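You operate a simulated robot arm through the tools that you are given. There is no shell and no other tool. Be economical: measure what you need, move in short steps, check, and stop when the job is done.

You run a simulated two-armed robot. Do the job below in one go: nothing can be reset, and whatever is moved stays where it is left.

TASK
Bring the tray of cans from the steel shelf to the set-down table.
Fine: lower the stop bar first and raise it after; cans stay upright. Put the loose cap in the parts box, holding its yellow handle down.
Where things are to end (x, y in the base frame): grey tray with eight wells within 100 mm of [-1490, 1240]; blue cap within 40 mm of [-1430, 640].
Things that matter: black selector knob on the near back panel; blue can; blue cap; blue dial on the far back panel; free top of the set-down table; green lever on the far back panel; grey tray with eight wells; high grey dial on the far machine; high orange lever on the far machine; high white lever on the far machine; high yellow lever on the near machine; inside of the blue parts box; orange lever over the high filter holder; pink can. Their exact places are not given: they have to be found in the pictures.

The check looks at the end state, three seconds after you hand in, the way a careful person would. Anything else that was tipped, shoved, dropped, spilled or broken makes it a failure. A push-on lid holds only when it is set on centred and level and pressed home; a screw cap is set on level and turned clockwise until tight.

THE ROBOT
Two 7-joint arms with two-finger parallel grippers on one trunk, on a base that drives. Base frame: it is fixed to the floor where the robot stands at the start and does not move with it; the origin is under the middle of the robot, x ahead of it, y to its left, z up. Units: mm, degrees, N and s.
The left shoulder is at the start at [50, 177, 1179], the right one opposite. With the tool pointing down near the work surface each hand reaches from about 220 to 700 mm from the robot's upright axis, wherever it stands, measured 20 degrees to its own side. Places, roughly: black selector knob on the near back panel [200, 1000, 800]; blue can [-1750, 1000, 1000]; blue can (5x5x15 cm) [600, 300, 900]; blue cap (5x5x4 cm) [-1400, 800, 900]; blue dial on the far back panel [200, -1600, 800]; free top of the set-down table [-1500, 1200, 900]; green lever on the far back panel [200, -2000, 800]; high grey dial on the far machine [400, -2100, 1600]; high orange lever on the far machine [800, -2200, 1500]; high white lever on the far machine [500, -2200, 1600]; high yellow lever on the near machine [600, 400, 1600]; inside of the blue parts box [-1400, 600, 900]; orange lever over the high filter holder [400, 400, 1600]; pink can (5x5x15 cm) [600, 400, 900]; white can [-1750, 1250, 1000]; white can (5x5x15 cm) [500, 300, 900]. Payload 3.43 kg a hand.
The TCP of each hand is the grasp point between the finger pads, 34 mm short of the fingertips. In the tool frame z runs along the fingers and y along their closing line. Largest opening 128 mm; finger width 24, thickness 12; the body of the gripper, 48 by 130 mm, starts 96 mm behind the TCP.
Orientation is that of the tool frame in the base frame, as a unit quaternion [w, x, y, z]. With the fingers straight down and closing along the base's y, the tool's x points along the base's -x, its y along +y and its z along -z.

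THE INTERFACE
- The arms move only by the tool step_arm. It takes "left_motion", "right_motion" or both (then of equal length, played together; a hand with none holds still); each is a list of rows, each a list of 7 numbers: the shift along the tool's x, y, z in mm, then the turn, a rotation vector about the tool's x, y, z in degrees, then the finger opening in mm, from 0 to 128. In form: [[tx, ty, tz, wx, wy, wz, claw], ...]. A call has 1 to 12 rows; each row is the pose to reach, as a shift and turn from the pose commanded when the call began, along the tool's axes at that moment. Each row takes 0.2 s and may step no farther than 50 mm and 8.6 degrees from the row before; otherwise, or with a gripper value out of range, the whole call is refused. Where a pose cannot be reached the arm comes as near as it can. A force on the tool above 90 N (or 10 N above the force at the start of the call, whichever is more), or a blocked arm, ends the call early, and 0.2 s more pass. Each finger travels about 108 mm/s and halts on what it meets, pressing with about 22 N; the grip force reading is that of the motor and also rises with nothing between the fingers. The clock runs only during rows and for 0.2 s after the last one: add rows that repeat a pose to give the fingers time. It gives the time, the measured TCP pose, the force on the tool (base axes), the opening and the grip force at its end, in the units of the frame above (readings bear some noise), with the torque about the TCP (base axes, N m) and any sound that the robot's microphone picked up.
- Cameras (640 x 400 px; columns grow to the right, rows downward): "scene" is now at [151.3, 41.5, 1361.4]; the picture's right is [0.45, -0.90, 0.00], its down [-0.34, -0.17, -0.93] and it looks along [0.83, 0.41, -0.38] (base axes); focal length 214 px, centre (320, 200). "left" rides on the left gripper at [76, 11, -160] in its tool frame; the picture's right is [-0.15, 0.99, 0.00], its down [-0.88, -0.13, -0.46] and it looks along [-0.45, -0.07, 0.89] (tool axes); focal length 234 px, centre (320, 200). "right" rides on the right gripper at [76, -11, -160] in its tool frame; the picture's right is [0.15, 0.99, 0.00], its down [-0.88, 0.13, -0.46] and it looks along [-0.45, 0.07, 0.89] (tool axes); focal length 234 px, centre (320, 200).
- camera(camera): a new picture of that camera. It takes no simulated time.
- raise_lower(by): slides the trunk up (or, below 0, down) by that many mm; the arms and the scene camera ride with it, the base frame stays. It gives what a move gives, with no picture.
- roll_base(legs): drives the robot by 1 to 6 legs, each [ahead, turn to the left] in mm and degrees, along the robot's own axes; the way and the turn of a leg run together, so that a leg with both is an arc; at most 1500 mm and 180 degrees a leg. The arms and the cameras ride along, it lands a little off, and it stops where it bumps. It gives what a move gives.
- pan_tilt(pan, tilt): turns the head with the scene camera to pan (to the left, within 80 degrees either way) and tilt (down, from -29 to 69), counted from straight ahead of the robot. It gives what a move gives.
- measure_at(camera, pixels): for up to 12 pixels [column, row] of the newest picture of that camera ("zoom" is the newest enlarged one), the place [x, y, z] in the base frame of the surface seen there, good to about 2 mm. It takes no simulated time.
- zoom(camera, box): a new picture of the part [left, top, right, bottom] of that camera's present view, enlarged. It takes no simulated time.
- job_done(): hands the job in; it is judged then, once.

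Keep the steps short. Do not move on a guess: measure, check each grasp and each placing, and mend mistakes. In all there are 80 turns and 58 pictures (those below and enlarged ones count). Leave the grippers open and the arms clear of the work at the hand-in unless told otherwise, and finish with a single line.

The tools are called as name(argument=value, ...) on one line, values as JSON. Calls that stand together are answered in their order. step_arm: Moves the arms, as the interface text tells. Its arguments: {"type":"object","properties":{"left_motion":{"type":"array"},"right_motion":{"type":"array"}},"required":[]} The other tools are called the same way: raise_lower (by) slides the trunk up or down; roll_base (legs) drives the base; pan_tilt (pan, tilt) turns the head that bears the scene camera; camera (camera) takes a picture; measure_at (camera, pixels) gives the place of the surface under pixels of a picture; zoom (camera, box) takes an enlarged picture of a part of a camera's view; job_done () hands the job in.

At the start:

```text
time: 0.0
left_position: [364.6, 308.4, 1294.4]
left_orientation: [0.001, -0.001, 1.0, 0.0]
left_ft_force: [0.1, -0.3, 0.3]
left_moment: [0.0, 0.03, 0.0]
left_gripper_width: 128.1
left_grasp_force: 0.0
right_position: [306.2, -1.7, 1281.6]
right_orientation: [-0.001, 0.001, 1.0, 0.001]
right_ft_force: [0.3, -0.5, -0.3]
right_moment: [0.0, 0.01, 0.02]
right_gripper_width: 128.1
right_grasp_force: 0.0
trunk travel left (down, up): [-350.0, 51.0]
robot x, y, heading: [0.2, 3.1, -0.1]
head pan, tilt: [26.5, 22.3]
```

scene: 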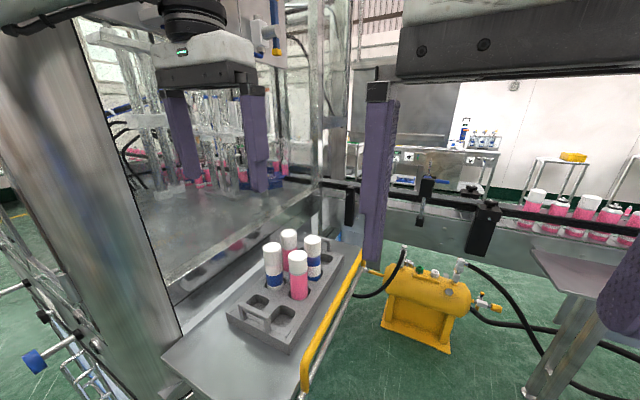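
right: 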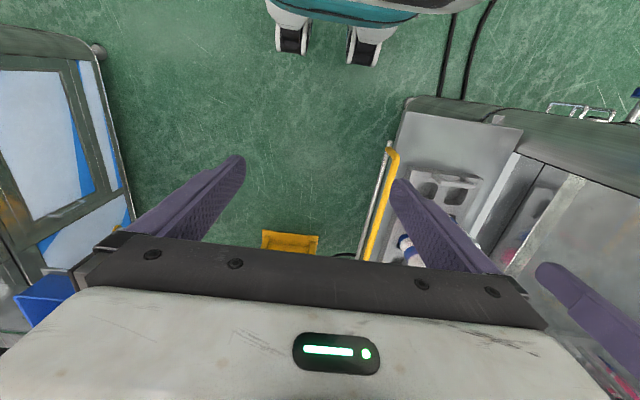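
left: 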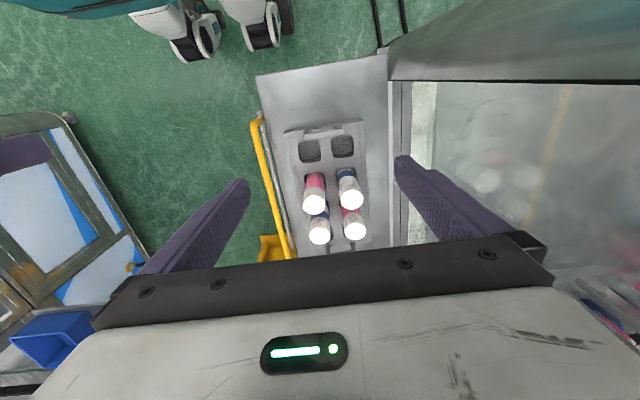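

I see the tray with four cans on the steel shelf around (295,300) and the yellow stop bar at its right edge. I will enlarge that part and measure it.

zoom(camera="scene", box=[150, 220, 400, 400])

zoom(camera="left", box=[230, 90, 430, 270])

measure_at(camera="scene", pixels=[[358, 254], [305, 380], [330, 318], [230, 312], [292, 345], [200, 350], [271, 250], [289, 236], [313, 240], [298, 256], [285, 315], [257, 302]])

```text
2.22 times, centred on (275, 310) of scene
```

zoom: 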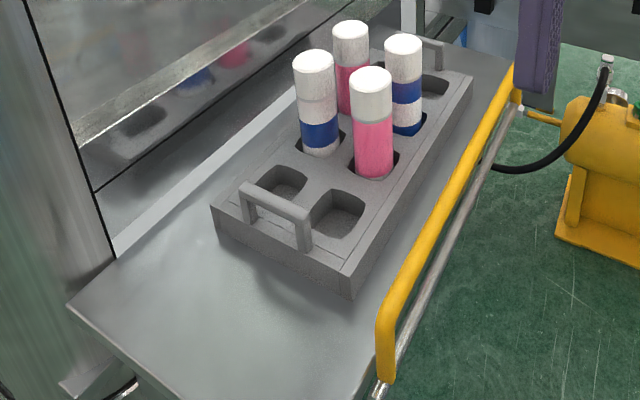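

```text
2.22 times, centred on (330, 180) of left
```

zoom: 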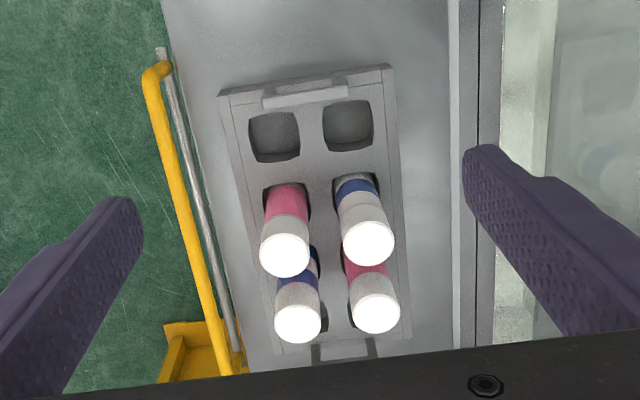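

```text
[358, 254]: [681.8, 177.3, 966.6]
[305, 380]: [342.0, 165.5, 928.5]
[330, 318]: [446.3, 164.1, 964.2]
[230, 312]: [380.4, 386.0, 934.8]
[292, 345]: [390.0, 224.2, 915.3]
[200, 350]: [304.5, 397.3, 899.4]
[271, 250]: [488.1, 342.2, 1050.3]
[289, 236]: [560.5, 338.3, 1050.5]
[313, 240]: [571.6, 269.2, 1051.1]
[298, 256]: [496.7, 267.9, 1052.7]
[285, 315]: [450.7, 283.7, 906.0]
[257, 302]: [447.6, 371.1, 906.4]
```

The stop bar runs along x at y≈165, z≈965, above a thin steel rod, and the tray has a handle at each end. Next I look around with the head to find free floor.

pan_tilt(pan=-50, tilt=35)

camera(camera="scene")

pan_tilt(pan=0, tilt=45)

camera(camera="scene")

```text
time: 1.5
left_position: [364.5, 307.5, 1294.1]
left_orientation: [0.001, -0.001, 1.0, 0.001]
left_ft_force: [0.4, 0.4, 0.0]
left_moment: [0.02, -0.01, -0.04]
left_gripper_width: 127.9
left_grasp_force: 0.1
right_position: [307.9, -4.2, 1281.3]
right_orientation: [-0.003, -0.004, 1.0, 0.001]
right_ft_force: [40.3, -56.8, -38.6]
right_moment: [10.41, 3.65, 5.43]
right_gripper_width: 127.8
right_grasp_force: 0.1
trunk travel left (down, up): [-350.0, 51.0]
robot x, y, heading: [0.5, -1.7, 0.0]
head pan, tilt: [-50.0, 35.0]
```

```text
52 pictures are left
```

scene: 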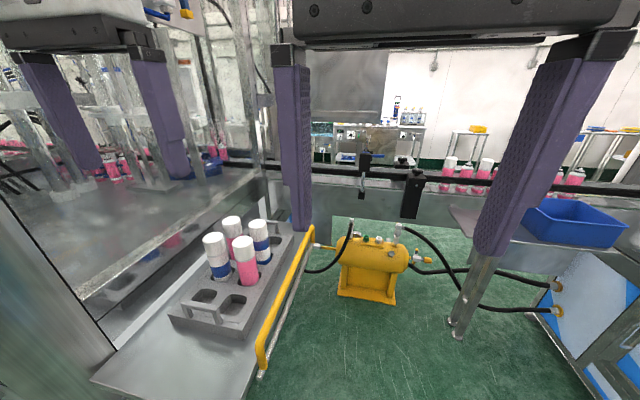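

```text
time: 2.7
left_position: [364.3, 307.2, 1294.8]
left_orientation: [0.001, -0.001, 1.0, -0.001]
left_ft_force: [-0.2, -0.8, -0.7]
left_moment: [0.0, 0.01, 0.0]
left_gripper_width: 128.0
left_grasp_force: 0.0
right_position: [307.8, -3.7, 1281.3]
right_orientation: [-0.004, -0.004, 1.0, 0.0]
right_ft_force: [45.5, -56.1, -36.0]
right_moment: [10.32, 5.02, 5.28]
right_gripper_width: 127.8
right_grasp_force: 0.1
trunk travel left (down, up): [-350.0, 51.0]
robot x, y, heading: [1.9, 1.0, -0.1]
head pan, tilt: [0.0, 45.0]
```

```text
51 pictures are left
```

scene: 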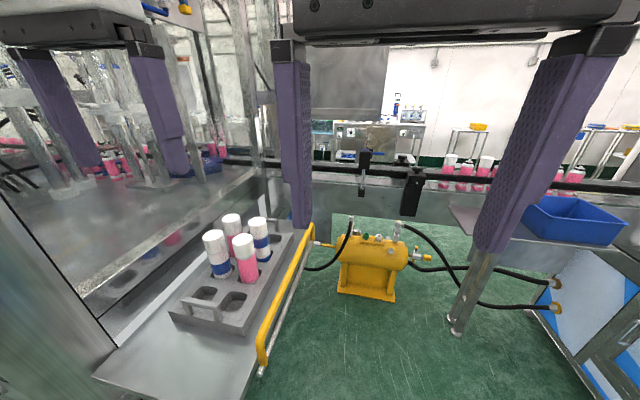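

The force on the right hand (57 N) and an unchanged view suggest the head is blocked by the right hand. I will move the right hand out to the right and down in short rows, then look again.

step_arm(right_motion=[[-20, -30, 20, 0, 0, 0, 128], [-40, -60, 40, 0, 0, 0, 128], [-40, -90, 60, 0, 0, 0, 128], [-40, -120, 80, 0, 0, 0, 128], [-40, -150, 90, 0, 0, 0, 128], [-40, -180, 100, 0, 0, 0, 128], [-40, -210, 110, 0, 0, 0, 128], [-40, -210, 110, 0, 0, 0, 128]])

pan_tilt(pan=-50, tilt=35)

camera(camera="scene")

```text
time: 4.5
left_position: [363.2, 307.5, 1294.6]
left_orientation: [0.001, -0.001, 1.0, -0.001]
left_ft_force: [-0.1, -0.6, 0.9]
left_moment: [-0.01, 0.01, -0.02]
left_gripper_width: 128.1
left_grasp_force: 0.1
right_position: [344.9, -210.8, 1173.3]
right_orientation: [0.0, 0.0, 1.0, 0.0]
right_ft_force: [0.6, 0.0, -0.8]
right_moment: [0.0, 0.04, -0.02]
right_gripper_width: 128.0
right_grasp_force: 0.1
trunk travel left (down, up): [-350.0, 51.0]
robot x, y, heading: [-2.8, 3.3, -0.0]
head pan, tilt: [0.0, 45.0]
```

```text
time: 5.7
left_position: [364.7, 306.7, 1293.4]
left_orientation: [0.001, -0.001, 1.0, 0.0]
left_ft_force: [-0.4, -0.5, 0.1]
left_moment: [0.0, 0.02, -0.01]
left_gripper_width: 128.1
left_grasp_force: 0.1
right_position: [345.4, -210.0, 1173.6]
right_orientation: [0.0, 0.0, 1.0, 0.0]
right_ft_force: [-0.2, -0.1, 0.2]
right_moment: [0.02, 0.01, 0.01]
right_gripper_width: 127.8
right_grasp_force: 0.2
trunk travel left (down, up): [-350.0, 51.0]
robot x, y, heading: [1.3, -0.2, -0.1]
head pan, tilt: [-50.0, 35.0]
```

```text
50 pictures are left
```

scene: 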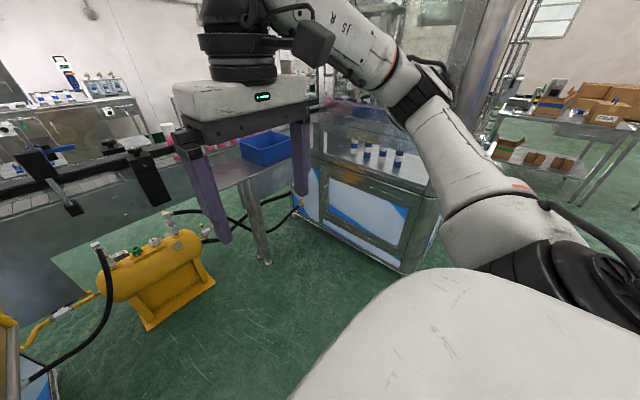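

The head is free now. I measure the floor obstacles: the compressor, the table leg and the cabinet corners.

measure_at(camera="scene", pixels=[[150, 330], [215, 285], [110, 290], [265, 262], [418, 268], [320, 220], [60, 268], [200, 240], [300, 310], [250, 185], [445, 215], [40, 372]])

pan_tilt(pan=0, tilt=45)

camera(camera="scene")

measure_at(camera="scene", pixels=[[320, 380], [320, 330], [320, 280], [250, 250], [200, 300], [400, 200], [320, 200], [420, 300], [240, 330], [260, 200], [350, 240], [200, 380]])

```text
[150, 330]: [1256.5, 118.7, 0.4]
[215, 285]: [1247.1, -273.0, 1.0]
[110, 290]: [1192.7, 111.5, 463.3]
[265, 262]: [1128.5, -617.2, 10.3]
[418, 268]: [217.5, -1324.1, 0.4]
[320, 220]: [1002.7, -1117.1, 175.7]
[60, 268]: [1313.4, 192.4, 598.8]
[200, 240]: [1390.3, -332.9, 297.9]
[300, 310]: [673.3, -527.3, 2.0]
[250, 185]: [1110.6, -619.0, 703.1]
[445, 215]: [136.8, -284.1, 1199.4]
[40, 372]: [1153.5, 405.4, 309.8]
```

```text
time: 6.8
left_position: [363.8, 307.6, 1293.7]
left_orientation: [0.001, -0.001, 1.0, 0.001]
left_ft_force: [-0.3, 0.3, 0.4]
left_moment: [-0.02, 0.03, 0.0]
left_gripper_width: 128.2
left_grasp_force: 0.0
right_position: [346.6, -209.6, 1173.2]
right_orientation: [0.0, -0.001, 1.0, 0.001]
right_ft_force: [1.0, -0.4, 0.6]
right_moment: [0.02, 0.03, 0.0]
right_gripper_width: 127.7
right_grasp_force: 0.0
trunk travel left (down, up): [-350.0, 51.0]
robot x, y, heading: [-1.9, -1.9, -0.1]
head pan, tilt: [0.0, 45.0]
```

```text
49 pictures are left
```

scene: 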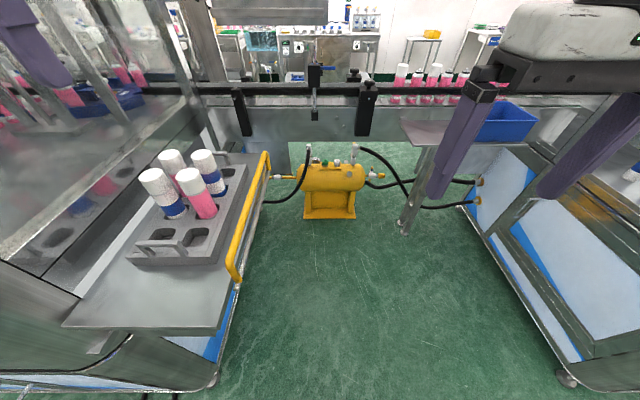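

```text
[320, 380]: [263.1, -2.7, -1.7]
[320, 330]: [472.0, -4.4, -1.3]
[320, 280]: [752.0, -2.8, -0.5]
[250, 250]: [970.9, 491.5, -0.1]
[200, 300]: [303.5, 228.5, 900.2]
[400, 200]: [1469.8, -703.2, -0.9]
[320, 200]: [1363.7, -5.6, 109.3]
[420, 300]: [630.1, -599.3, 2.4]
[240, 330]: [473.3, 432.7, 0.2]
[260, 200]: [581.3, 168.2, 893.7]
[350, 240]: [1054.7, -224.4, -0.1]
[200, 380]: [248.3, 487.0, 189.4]
```

The floor between y≈-1300 and the shelf is free. I will drive to about (520,-300) and face +y, so that the tray lies across in front of me with one handle per hand.

roll_base(legs=[[0, -30], [600, 0], [0, 120]])

pan_tilt(pan=0, tilt=40)

camera(camera="scene")

```text
time: 16.7
left_position: [210.8, 57.3, 1295.0]
left_orientation: [-0.001, 0.719, -0.695, -0.001]
left_ft_force: [-0.5, 0.4, -0.9]
left_moment: [0.0, -0.01, 0.03]
left_gripper_width: 128.2
left_grasp_force: 0.0
right_position: [727.6, 53.3, 1173.4]
right_orientation: [0.001, 0.718, -0.696, 0.001]
right_ft_force: [0.4, 0.7, 1.0]
right_moment: [0.0, -0.01, 0.03]
right_gripper_width: 128.0
right_grasp_force: 0.1
trunk travel left (down, up): [-350.0, 51.0]
robot x, y, heading: [528.0, -297.9, 91.9]
head pan, tilt: [0.0, 45.0]
```

```text
time: 17.4
left_position: [211.3, 58.5, 1293.5]
left_orientation: [0.0, 0.718, -0.696, 0.0]
left_ft_force: [0.0, 0.5, -0.2]
left_moment: [-0.01, 0.02, 0.03]
left_gripper_width: 128.0
left_grasp_force: 0.0
right_position: [728.2, 54.7, 1173.6]
right_orientation: [0.001, 0.718, -0.696, 0.0]
right_ft_force: [0.8, 0.1, -0.4]
right_moment: [0.01, -0.01, 0.01]
right_gripper_width: 128.1
right_grasp_force: 0.2
trunk travel left (down, up): [-350.0, 51.0]
robot x, y, heading: [528.5, -294.8, 91.7]
head pan, tilt: [0.0, 40.0]
```

```text
48 pictures are left
```

scene: 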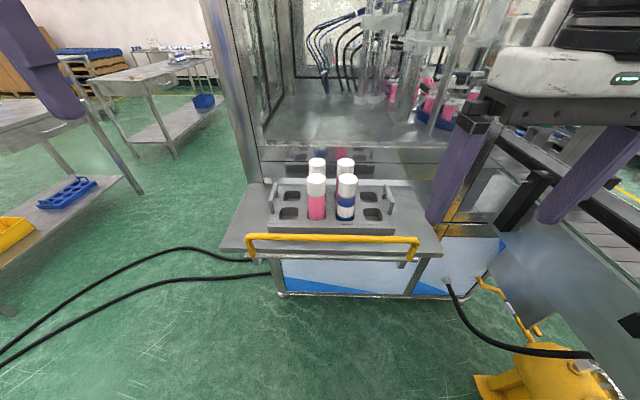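

I now face the shelf squarely. I zoom in on the tray and bar and measure both handles and the bar.

zoom(camera="scene", box=[215, 140, 445, 285])

```text
2.76 times, centred on (330, 212) of scene
```

zoom: 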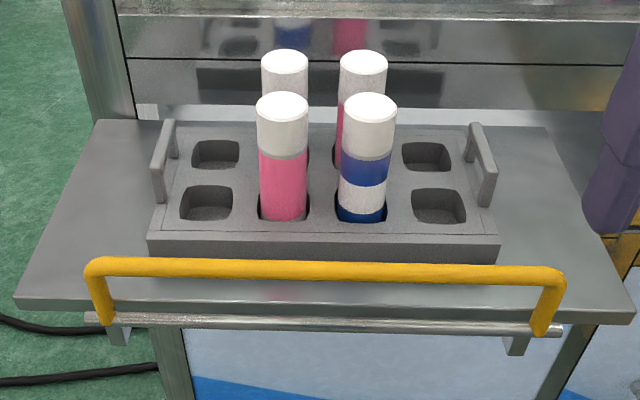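

measure_at(camera="zoom", pixels=[[168, 122], [156, 168], [474, 126], [489, 172], [325, 266], [95, 264], [560, 275], [105, 320], [325, 321], [150, 247], [497, 256], [320, 305]])

measure_at(camera="zoom", pixels=[[162, 145], [482, 150], [230, 225], [325, 140], [90, 130], [30, 300], [60, 220], [590, 220], [100, 285], [545, 315], [230, 262], [450, 270]])

```text
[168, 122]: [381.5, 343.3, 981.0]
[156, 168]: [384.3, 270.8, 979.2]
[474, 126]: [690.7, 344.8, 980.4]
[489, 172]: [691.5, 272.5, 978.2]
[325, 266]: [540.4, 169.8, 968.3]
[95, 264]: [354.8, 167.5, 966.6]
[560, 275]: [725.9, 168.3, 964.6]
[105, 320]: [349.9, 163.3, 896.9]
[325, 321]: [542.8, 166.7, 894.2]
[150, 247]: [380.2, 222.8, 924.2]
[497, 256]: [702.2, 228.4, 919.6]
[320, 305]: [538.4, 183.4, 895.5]
```

```text
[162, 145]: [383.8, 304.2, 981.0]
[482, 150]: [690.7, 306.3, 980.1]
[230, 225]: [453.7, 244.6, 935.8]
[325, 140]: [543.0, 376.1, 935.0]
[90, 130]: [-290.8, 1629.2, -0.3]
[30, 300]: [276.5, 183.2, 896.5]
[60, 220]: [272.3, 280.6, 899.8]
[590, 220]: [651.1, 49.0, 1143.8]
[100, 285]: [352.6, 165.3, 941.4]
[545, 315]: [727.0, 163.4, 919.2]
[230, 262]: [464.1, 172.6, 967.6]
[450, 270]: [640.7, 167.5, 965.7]
```

The bar's top is at y≈169, z≈967 (x 350–727), and it is hinged on the rod at y≈165, z≈895. The handles are at x≈384 and x≈691, top z≈980. I bring the right hand over the bar and turn it so the fingers close along y.

step_arm(right_motion=[[-10, 10, 8, 0, 0, -8, 100], [-20, 20, 16, 0, 0, -16, 70], [-30, 31, 24, 0, 0, -24, 60], [-40, 42, 32, 0, 0, -32, 60], [-50, 52, 40, 0, 0, -40, 60], [-60, 62, 48, 0, 0, -48, 60], [-70, 73, 56, 0, 0, -56, 60], [-80, 83, 64, 0, 0, -64, 60], [-90, 93, 72, 0, 0, -72, 60], [-100, 104, 80, 0, 0, -80, 60], [-112, 115, 86, 0, 0, -88.2, 60], [-118, 124, 92, 0, 0, -88.2, 60]])

zoom(camera="scene", box=[215, 140, 445, 285])

```text
time: 20.0
left_position: [211.0, 57.9, 1294.3]
left_orientation: [-0.001, 0.717, -0.697, -0.001]
left_ft_force: [0.6, 0.2, 0.2]
left_moment: [0.0, 0.03, 0.01]
left_gripper_width: 128.0
left_grasp_force: 0.0
right_position: [577.0, 45.9, 1082.7]
right_orientation: [0.0, 1.0, -0.003, -0.001]
right_ft_force: [0.4, 0.0, 0.0]
right_moment: [0.0, 0.01, 0.01]
right_gripper_width: 60.0
right_grasp_force: 0.0
right hand out of reach, approached as far as the arm can: row 9, 10, 11, 12
trunk travel left (down, up): [-350.0, 51.0]
robot x, y, heading: [529.9, -298.8, 91.5]
head pan, tilt: [0.0, 40.0]
```

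```text
2.76 times, centred on (330, 212) of scene
```

zoom: 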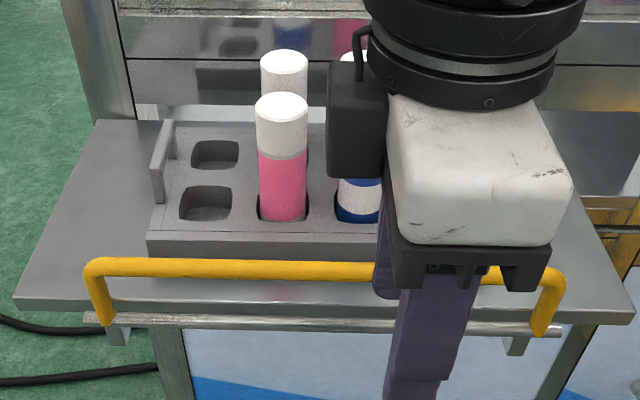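

The right hand stopped at y=46 because of a joint limit with that turn. By symmetry, the left hand turned the other way may do better, so I take the right hand back and bring the left hand in over the bar.

step_arm(right_motion=[[10, 10, -5, 0, 0, 8, 60], [25, 20, -10, 0, 0, 16, 60], [40, 30, -15, 0, 0, 24, 60], [55, 40, -20, 0, 0, 32, 60], [70, 50, -25, 0, 0, 40, 60], [85, 60, -30, 0, 0, 48, 60], [100, 70, -35, 0, 0, 56, 60], [115, 80, -40, 0, 0, 64, 60], [130, 90, -45, 0, 0, 72, 60], [145, 100, -50, 0, 0, 80, 60], [155, 110, -50, 0, 0, 88, 60], [155, 115, -50, 0, 0, 88, 60]], left_motion=[[0, -5, 0, 0, 0, -8, 100], [-10, -20, 20, 0, 0, -16, 60], [-20, -45, 40, 0, 0, -24, 60], [-30, -70, 60, 0, 0, -32, 60], [-40, -95, 80, 0, 0, -40, 60], [-50, -120, 100, 0, 0, -48, 60], [-60, -145, 120, 0, 0, -56, 60], [-70, -170, 140, 0, 0, -64, 60], [-80, -195, 160, 0, 0, -72, 60], [-90, -220, 180, 0, 0, -80, 60], [-100, -245, 200, 0, 0, -88.2, 60], [-104, -262, 209, 0, 0, -88.2, 60]])

zoom(camera="scene", box=[215, 140, 445, 285])

```text
time: 22.6
left_position: [386.8, 130.4, 1104.6]
left_orientation: [-0.002, 0.999, -0.052, 0.002]
left_ft_force: [-0.3, 0.9, -0.1]
left_moment: [-0.01, 0.03, -0.03]
left_gripper_width: 60.0
left_grasp_force: 0.1
left hand out of reach, approached as far as the arm can: row 8, 9, 10, 11, 12
right_position: [734.1, -72.9, 1134.3]
right_orientation: [0.0, 0.718, -0.696, 0.0]
right_ft_force: [-0.1, 0.5, 0.0]
right_moment: [0.0, 0.03, -0.02]
right_gripper_width: 60.2
right_grasp_force: 0.0
trunk travel left (down, up): [-350.0, 51.0]
robot x, y, heading: [527.1, -296.8, 91.7]
head pan, tilt: [0.0, 40.0]
```

```text
2.76 times, centred on (330, 212) of scene
```

zoom: 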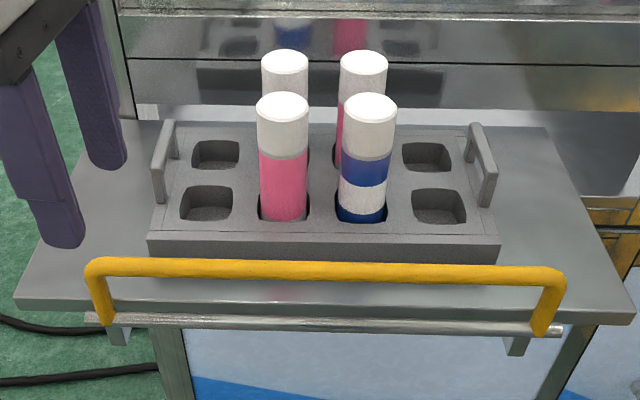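

The left hand is nearly turned and at (387,130). Lower poses should be easier to reach, so I try a short step toward (407,169,1040).

step_arm(left_motion=[[0, 0, 30, 0, 0, 0, 60], [0, -15, 60, 0, 0, 0, 60], [8, -28, 64, 0, 0, 0, 60], [16, -41, 64, 0, 0, 0, 60]])

```text
time: 23.6
left_position: [382.1, 152.0, 1043.2]
left_orientation: [-0.003, 0.999, -0.052, 0.002]
left_ft_force: [0.0, 0.2, -0.7]
left_moment: [-0.01, 0.01, 0.0]
left_gripper_width: 60.0
left_grasp_force: 0.1
left hand out of reach, approached as far as the arm can: row 3, 4
right_position: [733.3, -72.6, 1132.8]
right_orientation: [0.0, 0.718, -0.696, 0.0]
right_ft_force: [0.6, -0.4, -0.7]
right_moment: [0.02, -0.02, 0.0]
right_gripper_width: 60.0
right_grasp_force: 0.0
trunk travel left (down, up): [-350.0, 51.0]
robot x, y, heading: [531.2, -294.0, 91.5]
head pan, tilt: [0.0, 40.0]
```

It gets easier lower down, but the reach is still short. I drive 70 mm closer; the fingertips at z≈1009 clear the handles at 980.

roll_base(legs=[[70, 0]])

step_arm(left_motion=[[10, 20, 0, 0, 0, 0, 60], [20, 40, 0, 0, 0, -5.9, 60], [30, 45, 0, 0, 0, -5.9, 60]])

```text
time: 24.6
left_position: [379.7, 221.4, 1041.6]
left_orientation: [-0.001, 0.999, -0.053, 0.003]
left_ft_force: [0.2, 1.1, 0.4]
left_moment: [-0.05, -0.01, 0.0]
left_gripper_width: 59.9
left_grasp_force: 0.0
right_position: [730.9, -3.2, 1133.6]
right_orientation: [0.001, 0.718, -0.696, 0.001]
right_ft_force: [0.3, 0.4, -0.1]
right_moment: [-0.04, -0.04, 0.0]
right_gripper_width: 60.1
right_grasp_force: 0.0
trunk travel left (down, up): [-350.0, 51.0]
robot x, y, heading: [527.5, -228.3, 91.4]
head pan, tilt: [0.0, 40.0]
```

```text
time: 25.4
left_position: [404.3, 172.9, 1041.1]
left_orientation: [-0.003, 1.0, 0.0, 0.004]
left_ft_force: [-1.7, 0.4, -0.2]
left_moment: [0.05, 0.0, -0.01]
left_gripper_width: 60.1
left_grasp_force: 0.1
right_position: [732.4, -4.7, 1133.3]
right_orientation: [0.0, 0.719, -0.695, -0.001]
right_ft_force: [-1.0, 0.0, 0.9]
right_moment: [-0.02, -0.03, 0.01]
right_gripper_width: 59.6
right_grasp_force: 0.0
trunk travel left (down, up): [-350.0, 51.0]
robot x, y, heading: [530.0, -226.4, 91.8]
head pan, tilt: [0.0, 40.0]
```

Now at (404,173,1041), squared to the bar. I narrow the fingers to 46 mm and go down over the bar to z≈960.

step_arm(left_motion=[[0, 2, 0, 0, 0, 0, 46], [0, 3, 40, 0, 0, 0, 46], [0, 3, 80, 0, 0, 0, 46], [0, 3, 80, 0, 0, 0, 46]])

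zoom(camera="scene", box=[215, 160, 375, 280])

```text
time: 26.4
left_position: [394.1, 167.7, 963.9]
left_orientation: [-0.003, 1.0, -0.002, 0.005]
left_ft_force: [0.3, 0.2, 0.4]
left_moment: [0.02, -0.01, 0.02]
left_gripper_width: 46.1
left_grasp_force: 0.0
left hand out of reach, approached as far as the arm can: row 3, 4
right_position: [730.6, -3.6, 1134.0]
right_orientation: [0.0, 0.718, -0.697, 0.0]
right_ft_force: [0.2, 0.0, -1.0]
right_moment: [0.0, 0.02, -0.02]
right_gripper_width: 60.0
right_grasp_force: 0.1
trunk travel left (down, up): [-350.0, 51.0]
robot x, y, heading: [526.5, -225.9, 91.6]
head pan, tilt: [0.0, 40.0]
```

```text
3.33 times, centred on (295, 220) of scene
```

zoom: 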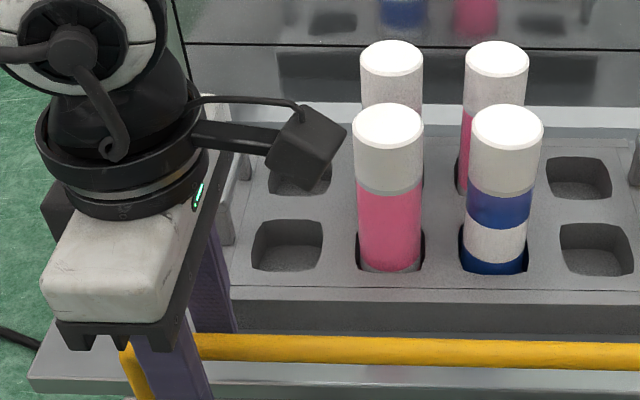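

The fingers straddle the bar at x≈394. I close to 26 mm, a loose hold, and swing it outward in an arc while checking the force.

step_arm(left_motion=[[0, 0, 0, 0, 0, 0, 26], [0, 0, 0, 0, 0, 0, 26], [0, 12, 0, 0, 0, 0, 26], [0, 25, 4, 0, 0, 0, 26], [0, 35, 10, 0, 0, 0, 26]])

zoom(camera="scene", box=[215, 160, 455, 310])

```text
time: 27.6
left_position: [395.6, 131.6, 955.5]
left_orientation: [-0.001, 1.0, -0.001, 0.003]
left_ft_force: [-0.2, 1.0, -0.2]
left_moment: [-0.01, 0.01, -0.01]
left_gripper_width: 26.3
left_grasp_force: 0.3
right_position: [731.8, -3.1, 1134.4]
right_orientation: [0.0, 0.718, -0.696, 0.0]
right_ft_force: [0.0, -0.1, 0.1]
right_moment: [-0.02, -0.03, 0.0]
right_gripper_width: 59.8
right_grasp_force: 0.0
trunk travel left (down, up): [-350.0, 51.0]
robot x, y, heading: [526.4, -227.1, 91.6]
head pan, tilt: [0.0, 40.0]
```

```text
2.67 times, centred on (335, 235) of scene
```

zoom: 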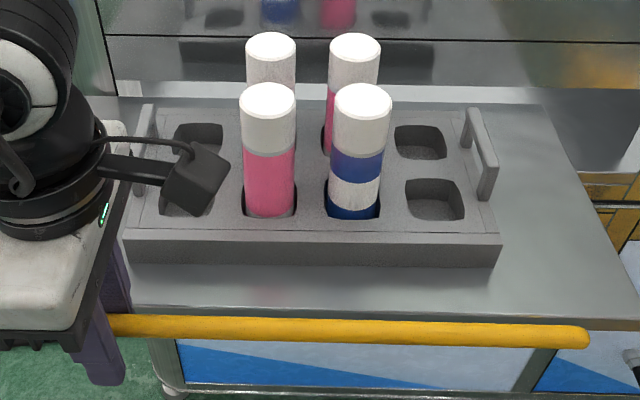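

The bar follows freely with about 1 N. I continue the arc to horizontal and a bit past it.

step_arm(left_motion=[[0, 12, 10, 0, 0, 0, 26], [0, 22, 25, 0, 0, 0, 26], [0, 29, 42, 0, 0, 0, 26], [0, 32, 60, 0, 0, 0, 26], [0, 31, 75, 0, 0, 0, 26], [0, 28, 88, 0, 0, 0, 26]])

zoom(camera="scene", box=[215, 160, 455, 310])

```text
time: 29.0
left_position: [374.4, 100.9, 879.2]
left_orientation: [-0.002, 1.0, -0.002, 0.005]
left_ft_force: [-0.4, 0.1, 1.0]
left_moment: [0.02, 0.02, 0.03]
left_gripper_width: 26.1
left_grasp_force: 0.1
left hand out of reach, approached as far as the arm can: row 4, 5, 6
right_position: [731.5, -3.5, 1135.1]
right_orientation: [0.0, 0.718, -0.696, 0.0]
right_ft_force: [-0.1, -0.3, -0.7]
right_moment: [-0.03, 0.01, 0.0]
right_gripper_width: 60.2
right_grasp_force: 0.1
trunk travel left (down, up): [-350.0, 51.0]
robot x, y, heading: [528.5, -226.6, 91.5]
head pan, tilt: [0.0, 40.0]
```

```text
2.67 times, centred on (335, 235) of scene
```

zoom: 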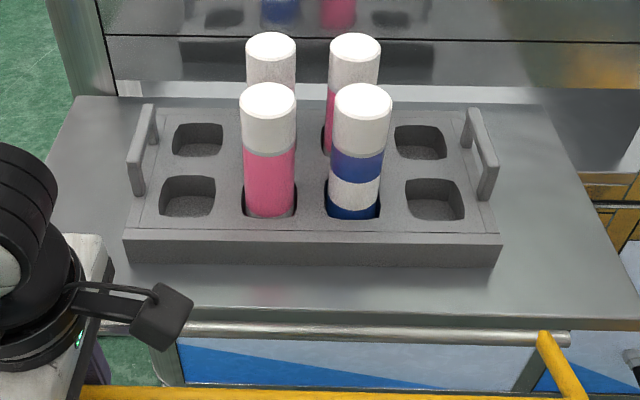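

The bar is about horizontal now. I tilt the head down to measure it and see where it rests.

pan_tilt(pan=0, tilt=60)

camera(camera="scene")

```text
time: 29.9
left_position: [374.1, 101.1, 877.6]
left_orientation: [-0.003, 1.0, -0.002, 0.005]
left_ft_force: [0.1, 0.0, -0.3]
left_moment: [0.04, 0.02, 0.0]
left_gripper_width: 26.0
left_grasp_force: 0.1
right_position: [730.8, -3.4, 1135.6]
right_orientation: [0.0, 0.718, -0.696, 0.0]
right_ft_force: [0.1, 0.3, -0.2]
right_moment: [0.0, 0.03, -0.01]
right_gripper_width: 60.2
right_grasp_force: 0.1
trunk travel left (down, up): [-350.0, 51.0]
robot x, y, heading: [524.4, -227.2, 91.5]
head pan, tilt: [0.0, 60.0]
```

```text
41 pictures are left
```

scene: 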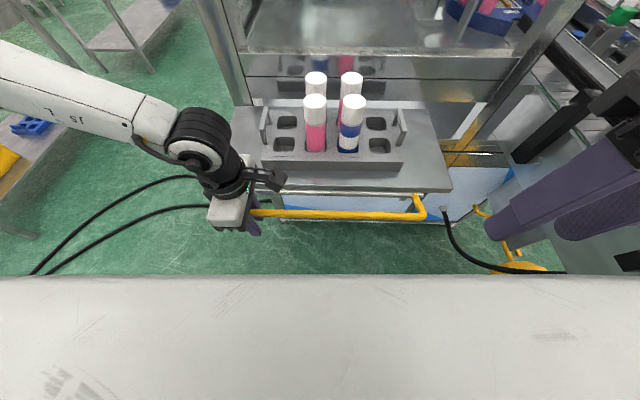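

measure_at(camera="scene", pixels=[[340, 215], [290, 212], [410, 216], [420, 205], [415, 196]])

```text
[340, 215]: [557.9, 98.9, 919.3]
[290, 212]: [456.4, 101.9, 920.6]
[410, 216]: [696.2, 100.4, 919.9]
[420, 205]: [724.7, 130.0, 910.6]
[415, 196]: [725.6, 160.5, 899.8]
```

The bar sits at y≈100, z≈914, about 70° down, and no longer follows the fingers. I open, rise, close the fingers above it and press gently to see if it goes lower.

step_arm(left_motion=[[0, 0, 0, 0, 0, 0, 50], [0, 0, 0, 0, 0, 0, 50], [0, 0, -40, 0, 0, 0, 50], [0, 0, -85, 0, 0, 0, 50], [5, 0, -95, 0, 0, 0, 20], [10, 0, -95, 0, 0, 0, 0], [15, 0, -90, 0, 0, 0, 0], [15, 0, -80, 0, 0, 0, 0], [15, 0, -70, 0, 0, 0, 0]])

camera(camera="scene")

measure_at(camera="scene", pixels=[[340, 215], [290, 212], [410, 216], [420, 205], [415, 196]])

```text
time: 31.9
left_position: [389.7, 102.6, 948.2]
left_orientation: [-0.002, 1.0, -0.001, 0.004]
left_ft_force: [-0.5, -0.5, -0.5]
left_moment: [-0.03, 0.0, 0.01]
left_gripper_width: 0.2
left_grasp_force: 22.2
right_position: [730.6, -2.5, 1133.6]
right_orientation: [-0.001, 0.718, -0.696, 0.0]
right_ft_force: [-0.1, -1.2, 1.0]
right_moment: [0.02, 0.01, -0.01]
right_gripper_width: 60.0
right_grasp_force: 0.2
trunk travel left (down, up): [-350.0, 51.0]
robot x, y, heading: [526.3, -224.3, 91.6]
head pan, tilt: [0.0, 60.0]
```

```text
40 pictures are left
```

scene: 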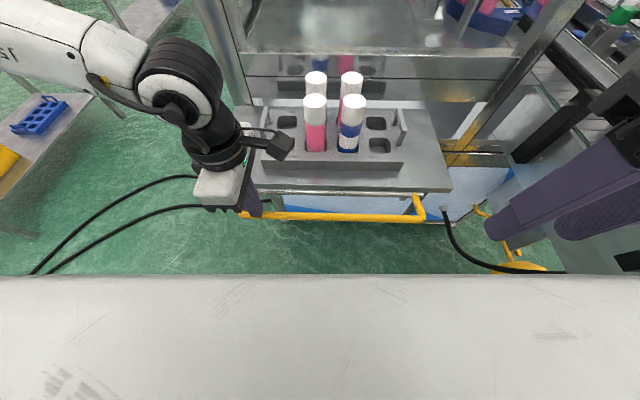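

```text
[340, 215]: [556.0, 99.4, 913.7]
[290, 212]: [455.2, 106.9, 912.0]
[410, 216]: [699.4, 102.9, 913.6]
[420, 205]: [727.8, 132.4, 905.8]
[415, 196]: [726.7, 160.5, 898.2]
```

The bar went down with light contact (no notable force), so it stays where friction leaves it. I press it 45 mm lower.

step_arm(left_motion=[[0, 0, 10, 0, 0, 0, 0], [0, 0, 20, 0, 0, 0, 0], [0, -2, 30, 0, 0, 0, 0], [0, -4, 40, 0, 0, 0, 0], [0, -6, 50, 0, 0, 0, 0]])

measure_at(camera="scene", pixels=[[415, 196]])

camera(camera="scene")

```text
time: 33.0
left_position: [386.3, 106.1, 900.3]
left_orientation: [-0.002, 1.0, -0.003, 0.005]
left_ft_force: [-0.5, 0.7, -0.6]
left_moment: [0.0, -0.04, 0.0]
left_gripper_width: 0.0
left_grasp_force: 21.9
left hand out of reach, approached as far as the arm can: row 5
right_position: [730.7, -3.3, 1134.0]
right_orientation: [0.0, 0.718, -0.696, 0.001]
right_ft_force: [0.8, -0.1, 0.0]
right_moment: [-0.02, -0.02, -0.04]
right_gripper_width: 59.8
right_grasp_force: 0.0
trunk travel left (down, up): [-350.0, 51.0]
robot x, y, heading: [526.6, -230.4, 91.7]
head pan, tilt: [0.0, 60.0]
```

```text
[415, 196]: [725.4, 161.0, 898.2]
```

```text
39 pictures are left
```

scene: 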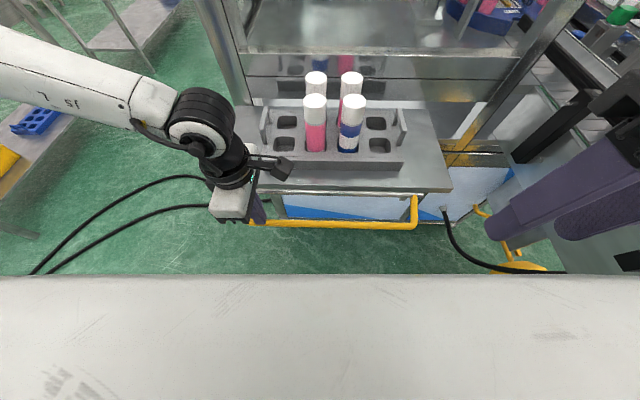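

measure_at(camera="scene", pixels=[[340, 223], [340, 225], [300, 222], [414, 215]])

```text
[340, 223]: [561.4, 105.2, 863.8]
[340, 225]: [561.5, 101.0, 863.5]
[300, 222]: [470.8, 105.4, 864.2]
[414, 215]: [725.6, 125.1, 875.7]
```

The bar is now below shelf level at z≈857, about 125° from upright. I press 15 mm more with the trunk to feel whether it has an end stop.

raise_lower(by=-15)

zoom(camera="scene", box=[215, 130, 455, 280])

measure_at(camera="scene", pixels=[[340, 223], [340, 225], [340, 227]])

```text
time: 33.8
left_position: [387.6, 107.5, 893.5]
left_orientation: [-0.01, 1.0, -0.001, 0.005]
left_ft_force: [-4.2, -13.4, 32.3]
left_moment: [-0.43, 0.52, 0.13]
left_gripper_width: 0.0
left_grasp_force: 21.6
right_position: [731.0, -5.1, 1121.3]
right_orientation: [-0.001, 0.718, -0.696, -0.001]
right_ft_force: [-0.8, 0.2, 0.2]
right_moment: [0.0, -0.03, -0.02]
right_gripper_width: 60.1
right_grasp_force: 0.2
trunk travel left (down, up): [-337.0, 64.0]
robot x, y, heading: [525.4, -226.5, 91.6]
head pan, tilt: [0.0, 60.0]
stopped: the force on the tool passed its limit at 94 N (the readings are from after the stop); the commanded pose is now the measured one
```

```text
2.67 times, centred on (335, 205) of scene
```

zoom: 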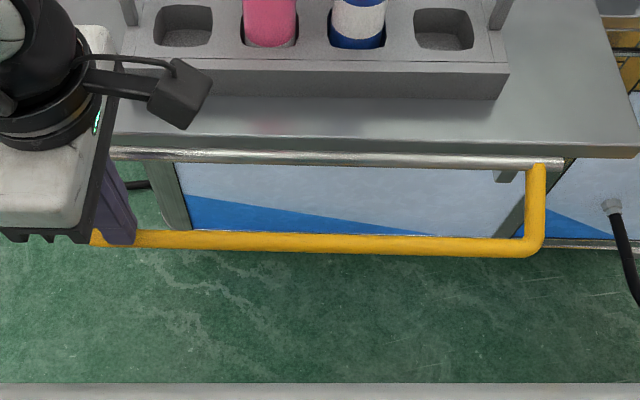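

```text
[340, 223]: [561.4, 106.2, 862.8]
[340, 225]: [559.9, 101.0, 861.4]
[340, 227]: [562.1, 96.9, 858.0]
```

The bar is against its end stop (94 N, z≈862), so it is fully lowered. I lift the left hand, turn it back so it closes along x, and bring both hands in front of the handles.

step_arm(left_motion=[[0, 0, -40, 0, 0, 0, 0], [0, 10, -80, 0, 0, 8.2, 20], [0, 15, -110, 0, 0, 16.4, 40], [0, 20, -130, 0, 0, 24.6, 60], [0, 20, -145, 0, 0, 32.8, 60], [0, 20, -160, 0, 0, 41, 60], [0, 20, -170, 0, 0, 49.2, 60], [0, 15, -180, 0, 0, 57.4, 60], [0, 10, -187, 0, 0, 65.6, 60], [-2, 5, -187, 0, 0, 73.8, 60], [-4, 5, -187, 0, 0, 82, 60], [-4, 5, -187, 0, 0, 90, 60]], right_motion=[[0, 0, 0, 0, 0, 0, 60], [-10, 3, 4, 0, 0, 0, 60], [-20, 6, 8, 0, 0, 0, 60], [-30, 9, 12, 0, 0, 0.5, 60], [-40, 12, 16, 0, 0, 1, 60], [-50, 16, 20, 0, 0, 1.8, 60], [-60, 20, 24, 0, 0, 1.8, 60], [-70, 24, 28, 0, 0, 1.8, 60], [-80, 28, 32, 0, 0, 1.8, 60], [-90, 32, 36, 0, 0, 1.8, 60], [-100, 35, 40, 0, 0, 1.8, 60], [-106, 37, 41, 0, 0, 1.8, 60]])

pan_tilt(pan=0, tilt=45)

camera(camera="scene")

```text
time: 36.4
left_position: [380.1, 101.8, 1077.6]
left_orientation: [0.01, -0.705, 0.709, 0.003]
left_ft_force: [0.7, -0.2, -0.2]
left_moment: [0.02, 0.0, -0.02]
left_gripper_width: 59.9
left_grasp_force: 0.0
right_position: [691.8, 101.6, 1079.0]
right_orientation: [0.0, 0.707, -0.707, 0.0]
right_ft_force: [0.3, 0.1, 0.4]
right_moment: [0.0, -0.01, 0.0]
right_gripper_width: 60.1
right_grasp_force: 0.1
trunk travel left (down, up): [-337.0, 64.0]
robot x, y, heading: [526.0, -224.6, 91.6]
head pan, tilt: [0.0, 60.0]
```

```text
time: 37.1
left_position: [380.2, 101.5, 1077.4]
left_orientation: [0.01, -0.707, 0.708, 0.004]
left_ft_force: [-1.1, 0.1, -0.2]
left_moment: [0.0, 0.04, 0.01]
left_gripper_width: 60.1
left_grasp_force: 0.1
right_position: [691.1, 102.8, 1079.9]
right_orientation: [0.0, 0.708, -0.707, 0.0]
right_ft_force: [0.8, -0.4, 0.7]
right_moment: [0.01, -0.01, 0.0]
right_gripper_width: 59.7
right_grasp_force: 0.1
trunk travel left (down, up): [-337.0, 64.0]
robot x, y, heading: [526.7, -226.8, 91.8]
head pan, tilt: [0.0, 45.0]
```

```text
37 pictures are left
```

scene: 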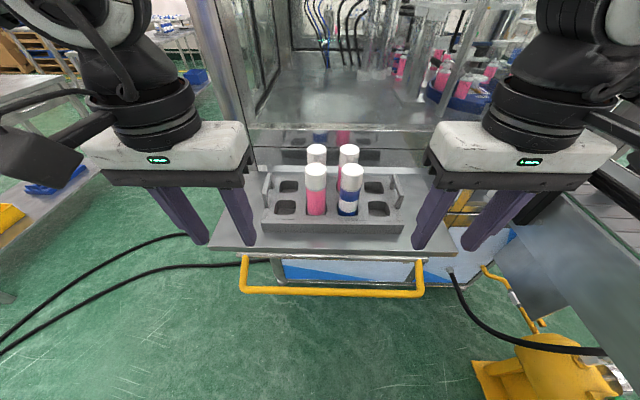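

The bar is seen hanging lowered. I move both hands forward over the handles at y≈306, staying above z 1075.

step_arm(left_motion=[[-40, -3, 0, 0, 0, 0, 60], [-80, -3, 0, 0, 0, 0, 60], [-120, -3, 0, 0, 0, 0, 60], [-160, -3, 0, 0, 0, 0, 60], [-204, -3, 20, 0, 0, 0, 60], [-204, -3, 40, 0, 0, 0, 60]], right_motion=[[-40, 0, 0, 0, 0, 0, 60], [-80, 0, 0, 0, 0, 0, 60], [-120, 0, 0, 0, 0, 0, 60], [-160, 0, 0, 0, 0, 0, 60], [-204, 0, 20, 0, 0, 0, 60], [-204, 0, 40, 0, 0, 0, 60]])

zoom(camera="left", box=[160, 80, 480, 280])

zoom(camera="right", box=[160, 80, 480, 280])

```text
time: 38.5
left_position: [345.3, 268.6, 1040.9]
left_orientation: [0.011, -0.706, 0.708, 0.004]
left_ft_force: [-0.7, -0.8, 0.2]
left_moment: [0.0, 0.03, 0.0]
left_gripper_width: 60.2
left_grasp_force: 0.0
left hand out of reach, approached as far as the arm can: row 3, 4, 5, 6
right_position: [691.1, 305.1, 1039.3]
right_orientation: [0.0, 0.708, -0.706, -0.001]
right_ft_force: [-0.7, -0.1, 0.3]
right_moment: [0.01, 0.0, 0.01]
right_gripper_width: 60.1
right_grasp_force: 0.1
trunk travel left (down, up): [-337.0, 64.0]
robot x, y, heading: [526.7, -228.7, 91.7]
head pan, tilt: [0.0, 45.0]
```

```text
2.00 times, centred on (320, 180) of left
```

zoom: 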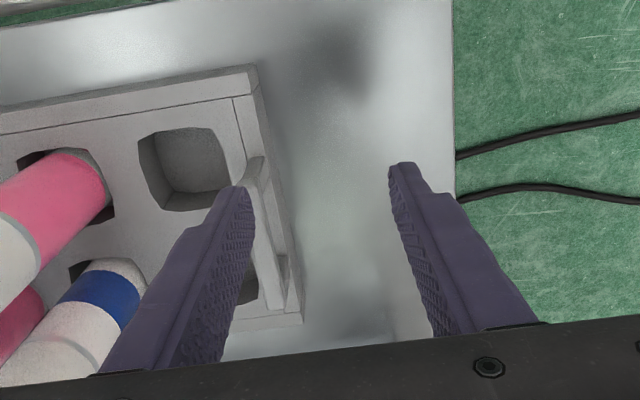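

```text
2.00 times, centred on (320, 180) of right
```

zoom: 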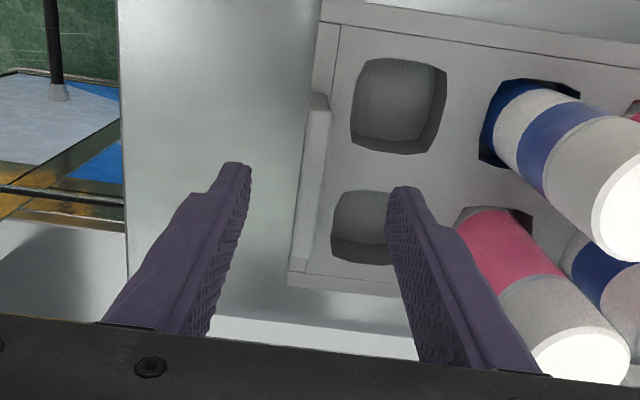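

The right hand is over its handle, but the left stopped at (345,268), probably because its elbow settled badly after the earlier turn. I take the left hand back to its starting-type pose, up and out to the left, so I can come in again.

step_arm(left_motion=[[10, 5, -40, 0, 0, 0, 60], [30, 25, -75, -0.2, 0.4, 0, 60], [50, 45, -110, -0.4, 0.8, 0, 60], [70, 65, -145, -0.5, 1.2, 0, 60], [90, 90, -180, -0.5, 1.2, 0, 60], [110, 115, -215, -0.5, 1.2, 0, 60], [138, 135, -253, -0.5, 1.2, 0, 60], [138, 135, -253, -0.5, 1.2, 0, 60]])

step_arm(left_motion=[[-20, -20, 30, 0, 0, 0, 60], [-40, -40, 60, 0, 0, 0, 60], [-60, -60, 90, 0, 0, 0, 60], [-80, -80, 120, 0, 0, 0, 60], [-100, -105, 150, 0, 0, 0, 60], [-125, -130, 175, 0, 0, 0, 60], [-150, -155, 195, 0, 0, 0, 60], [-177, -174, 215, 0, 0, 0, 60], [-177, -174, 245, 0, 0, 0, 60]])

```text
refused: row 7 steps farther than a row can; nothing moved
```

```text
time: 39.2
left_position: [348.0, 276.8, 1013.5]
left_orientation: [-0.038, 0.708, -0.705, -0.01]
left_ft_force: [-4.7, -9.7, 38.5]
left_moment: [-0.23, -1.29, -0.37]
left_gripper_width: 57.9
left_grasp_force: 0.0
left hand out of reach, approached as far as the arm can: row 1, 2, 3
right_position: [691.5, 303.3, 1039.5]
right_orientation: [0.0, 0.708, -0.706, 0.0]
right_ft_force: [0.5, 0.6, -0.6]
right_moment: [-0.08, 0.0, 0.01]
right_gripper_width: 60.1
right_grasp_force: 0.1
trunk travel left (down, up): [-337.0, 64.0]
robot x, y, heading: [527.7, -229.5, 91.9]
head pan, tilt: [0.0, 45.0]
stopped in row 3 (left hand): the force on the tool passed its limit at 108 N (the readings are from after the stop); the commanded pose is now the measured one
```

My first call was refused and the second one, meant to follow it, pressed the left finger onto the handle until the force stop. I lift straight up at once and check the tray.

step_arm(left_motion=[[0, 0, -20, 0, 0, 0, 60], [0, 0, -60, 0, 0, 0, 60], [20, 10, -95, 0, 0, 0, 60], [40, 35, -125, 0, 0, 0, 60]])

camera(camera="scene")

```text
time: 40.2
left_position: [308.4, 227.0, 1128.2]
left_orientation: [-0.032, 0.707, -0.706, -0.008]
left_ft_force: [-0.7, 0.6, -0.8]
left_moment: [-0.01, 0.0, 0.02]
left_gripper_width: 60.1
left_grasp_force: 0.1
right_position: [691.1, 304.2, 1039.5]
right_orientation: [-0.001, 0.708, -0.706, 0.0]
right_ft_force: [0.4, -0.9, -0.1]
right_moment: [0.02, 0.01, -0.03]
right_gripper_width: 60.1
right_grasp_force: 0.0
trunk travel left (down, up): [-337.0, 64.0]
robot x, y, heading: [525.5, -228.4, 91.9]
head pan, tilt: [0.0, 45.0]
```

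```text
34 pictures are left
```

scene: 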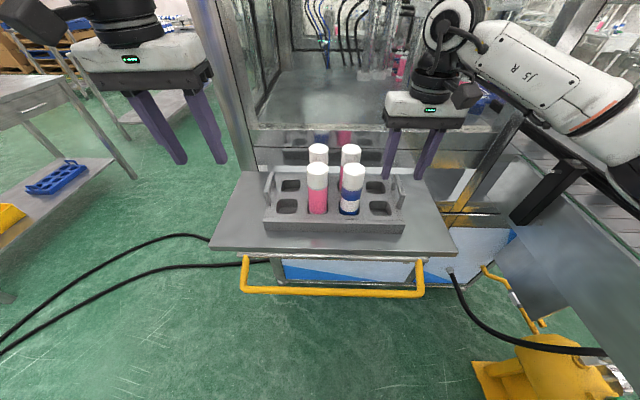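

The tray and the cans stand fine. Now I take the left hand out to the reset pose in one call and correct its small tilt.

step_arm(left_motion=[[20, 16, -27, -0.5, 0.8, 0, 60], [40, 32, -54, -1, 1.6, 0, 60], [60, 48, -81, -1.5, 2.4, 0, 60], [80, 64, -108, -1.9, 3.2, 0, 60], [100, 80, -137, -1.9, 3.2, 0, 60], [127, 98, -166, -1.9, 3.2, 0, 60], [127, 98, -166, -1.9, 3.2, 0, 60]])

```text
time: 41.9
left_position: [204.0, 91.2, 1283.5]
left_orientation: [0.0, 0.708, -0.706, 0.0]
left_ft_force: [-0.4, -0.4, 1.1]
left_moment: [0.0, 0.01, 0.03]
left_gripper_width: 59.8
left_grasp_force: 0.1
right_position: [690.5, 304.8, 1038.6]
right_orientation: [0.001, 0.708, -0.707, -0.001]
right_ft_force: [0.1, 0.2, 0.0]
right_moment: [-0.02, 0.01, -0.02]
right_gripper_width: 60.1
right_grasp_force: 0.1
trunk travel left (down, up): [-337.0, 64.0]
robot x, y, heading: [521.9, -226.8, 91.6]
head pan, tilt: [0.0, 45.0]
```

Now I bring the left hand in again smoothly toward (384,305,1065), which keeps the tips above the handle.

step_arm(left_motion=[[-15, -15, 15, 0, 0, 0, 60], [-33, -30, 35, 0, 0, 0, 60], [-51, -45, 55, 0, 0, 0, 60], [-69, -60, 75, 0, 0, 0, 60], [-87, -75, 95, 0, 0, 0, 60], [-105, -90, 115, 0, 0, 0, 60], [-123, -105, 135, 0, 0, 0, 60], [-141, -120, 155, 0, 0, 0, 60], [-160, -135, 175, 0, 0, 0, 60], [-180, -150, 190, 0, 0, 0, 60], [-198, -165, 205, 0, 0, 0, 60], [-214, -180, 218, 0, 0, 0, 60]])

```text
time: 44.5
left_position: [341.5, 265.9, 1060.2]
left_orientation: [-0.001, 0.708, -0.706, 0.001]
left_ft_force: [-0.3, 0.4, 0.5]
left_moment: [-0.02, 0.01, -0.02]
left_gripper_width: 59.6
left_grasp_force: 0.0
left hand out of reach, approached as far as the arm can: row 10, 11, 12
right_position: [691.2, 305.6, 1039.0]
right_orientation: [0.0, 0.708, -0.707, 0.0]
right_ft_force: [0.4, -0.1, 0.4]
right_moment: [-0.03, -0.02, -0.04]
right_gripper_width: 59.9
right_grasp_force: 0.2
trunk travel left (down, up): [-337.0, 64.0]
robot x, y, heading: [526.7, -228.1, 91.9]
head pan, tilt: [0.0, 45.0]
```

It stops at the same place, so this is a true limit at this height and angle. I raise the trunk by 60 mm, which puts the wrists lower against the shoulders, straighten the heading and roll 30 mm closer. Both hands stay above the handles.

raise_lower(by=60)

roll_base(legs=[[30, -2]])

```text
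time: 45.5
left_position: [341.5, 264.6, 1120.5]
left_orientation: [-0.001, 0.708, -0.706, 0.0]
left_ft_force: [0.3, 0.2, -0.5]
left_moment: [-0.02, 0.03, 0.0]
left_gripper_width: 59.9
left_grasp_force: 0.1
right_position: [691.7, 304.2, 1099.3]
right_orientation: [0.0, 0.707, -0.707, 0.0]
right_ft_force: [0.3, 0.0, -0.4]
right_moment: [-0.04, -0.01, -0.01]
right_gripper_width: 60.0
right_grasp_force: 0.2
trunk travel left (down, up): [-397.0, 4.0]
robot x, y, heading: [524.3, -229.3, 91.7]
head pan, tilt: [0.0, 45.0]
```

```text
time: 46.3
left_position: [359.3, 301.0, 1120.1]
left_orientation: [0.001, -0.695, 0.719, 0.001]
left_ft_force: [0.3, 0.2, 0.5]
left_moment: [-0.02, 0.01, -0.01]
left_gripper_width: 59.8
left_grasp_force: 0.1
right_position: [710.9, 329.5, 1098.5]
right_orientation: [-0.001, -0.695, 0.719, 0.001]
right_ft_force: [1.1, -0.4, 0.3]
right_moment: [0.02, 0.0, 0.0]
right_gripper_width: 59.9
right_grasp_force: 0.0
trunk travel left (down, up): [-397.0, 4.0]
robot x, y, heading: [527.9, -195.8, 89.7]
head pan, tilt: [0.0, 45.0]
```

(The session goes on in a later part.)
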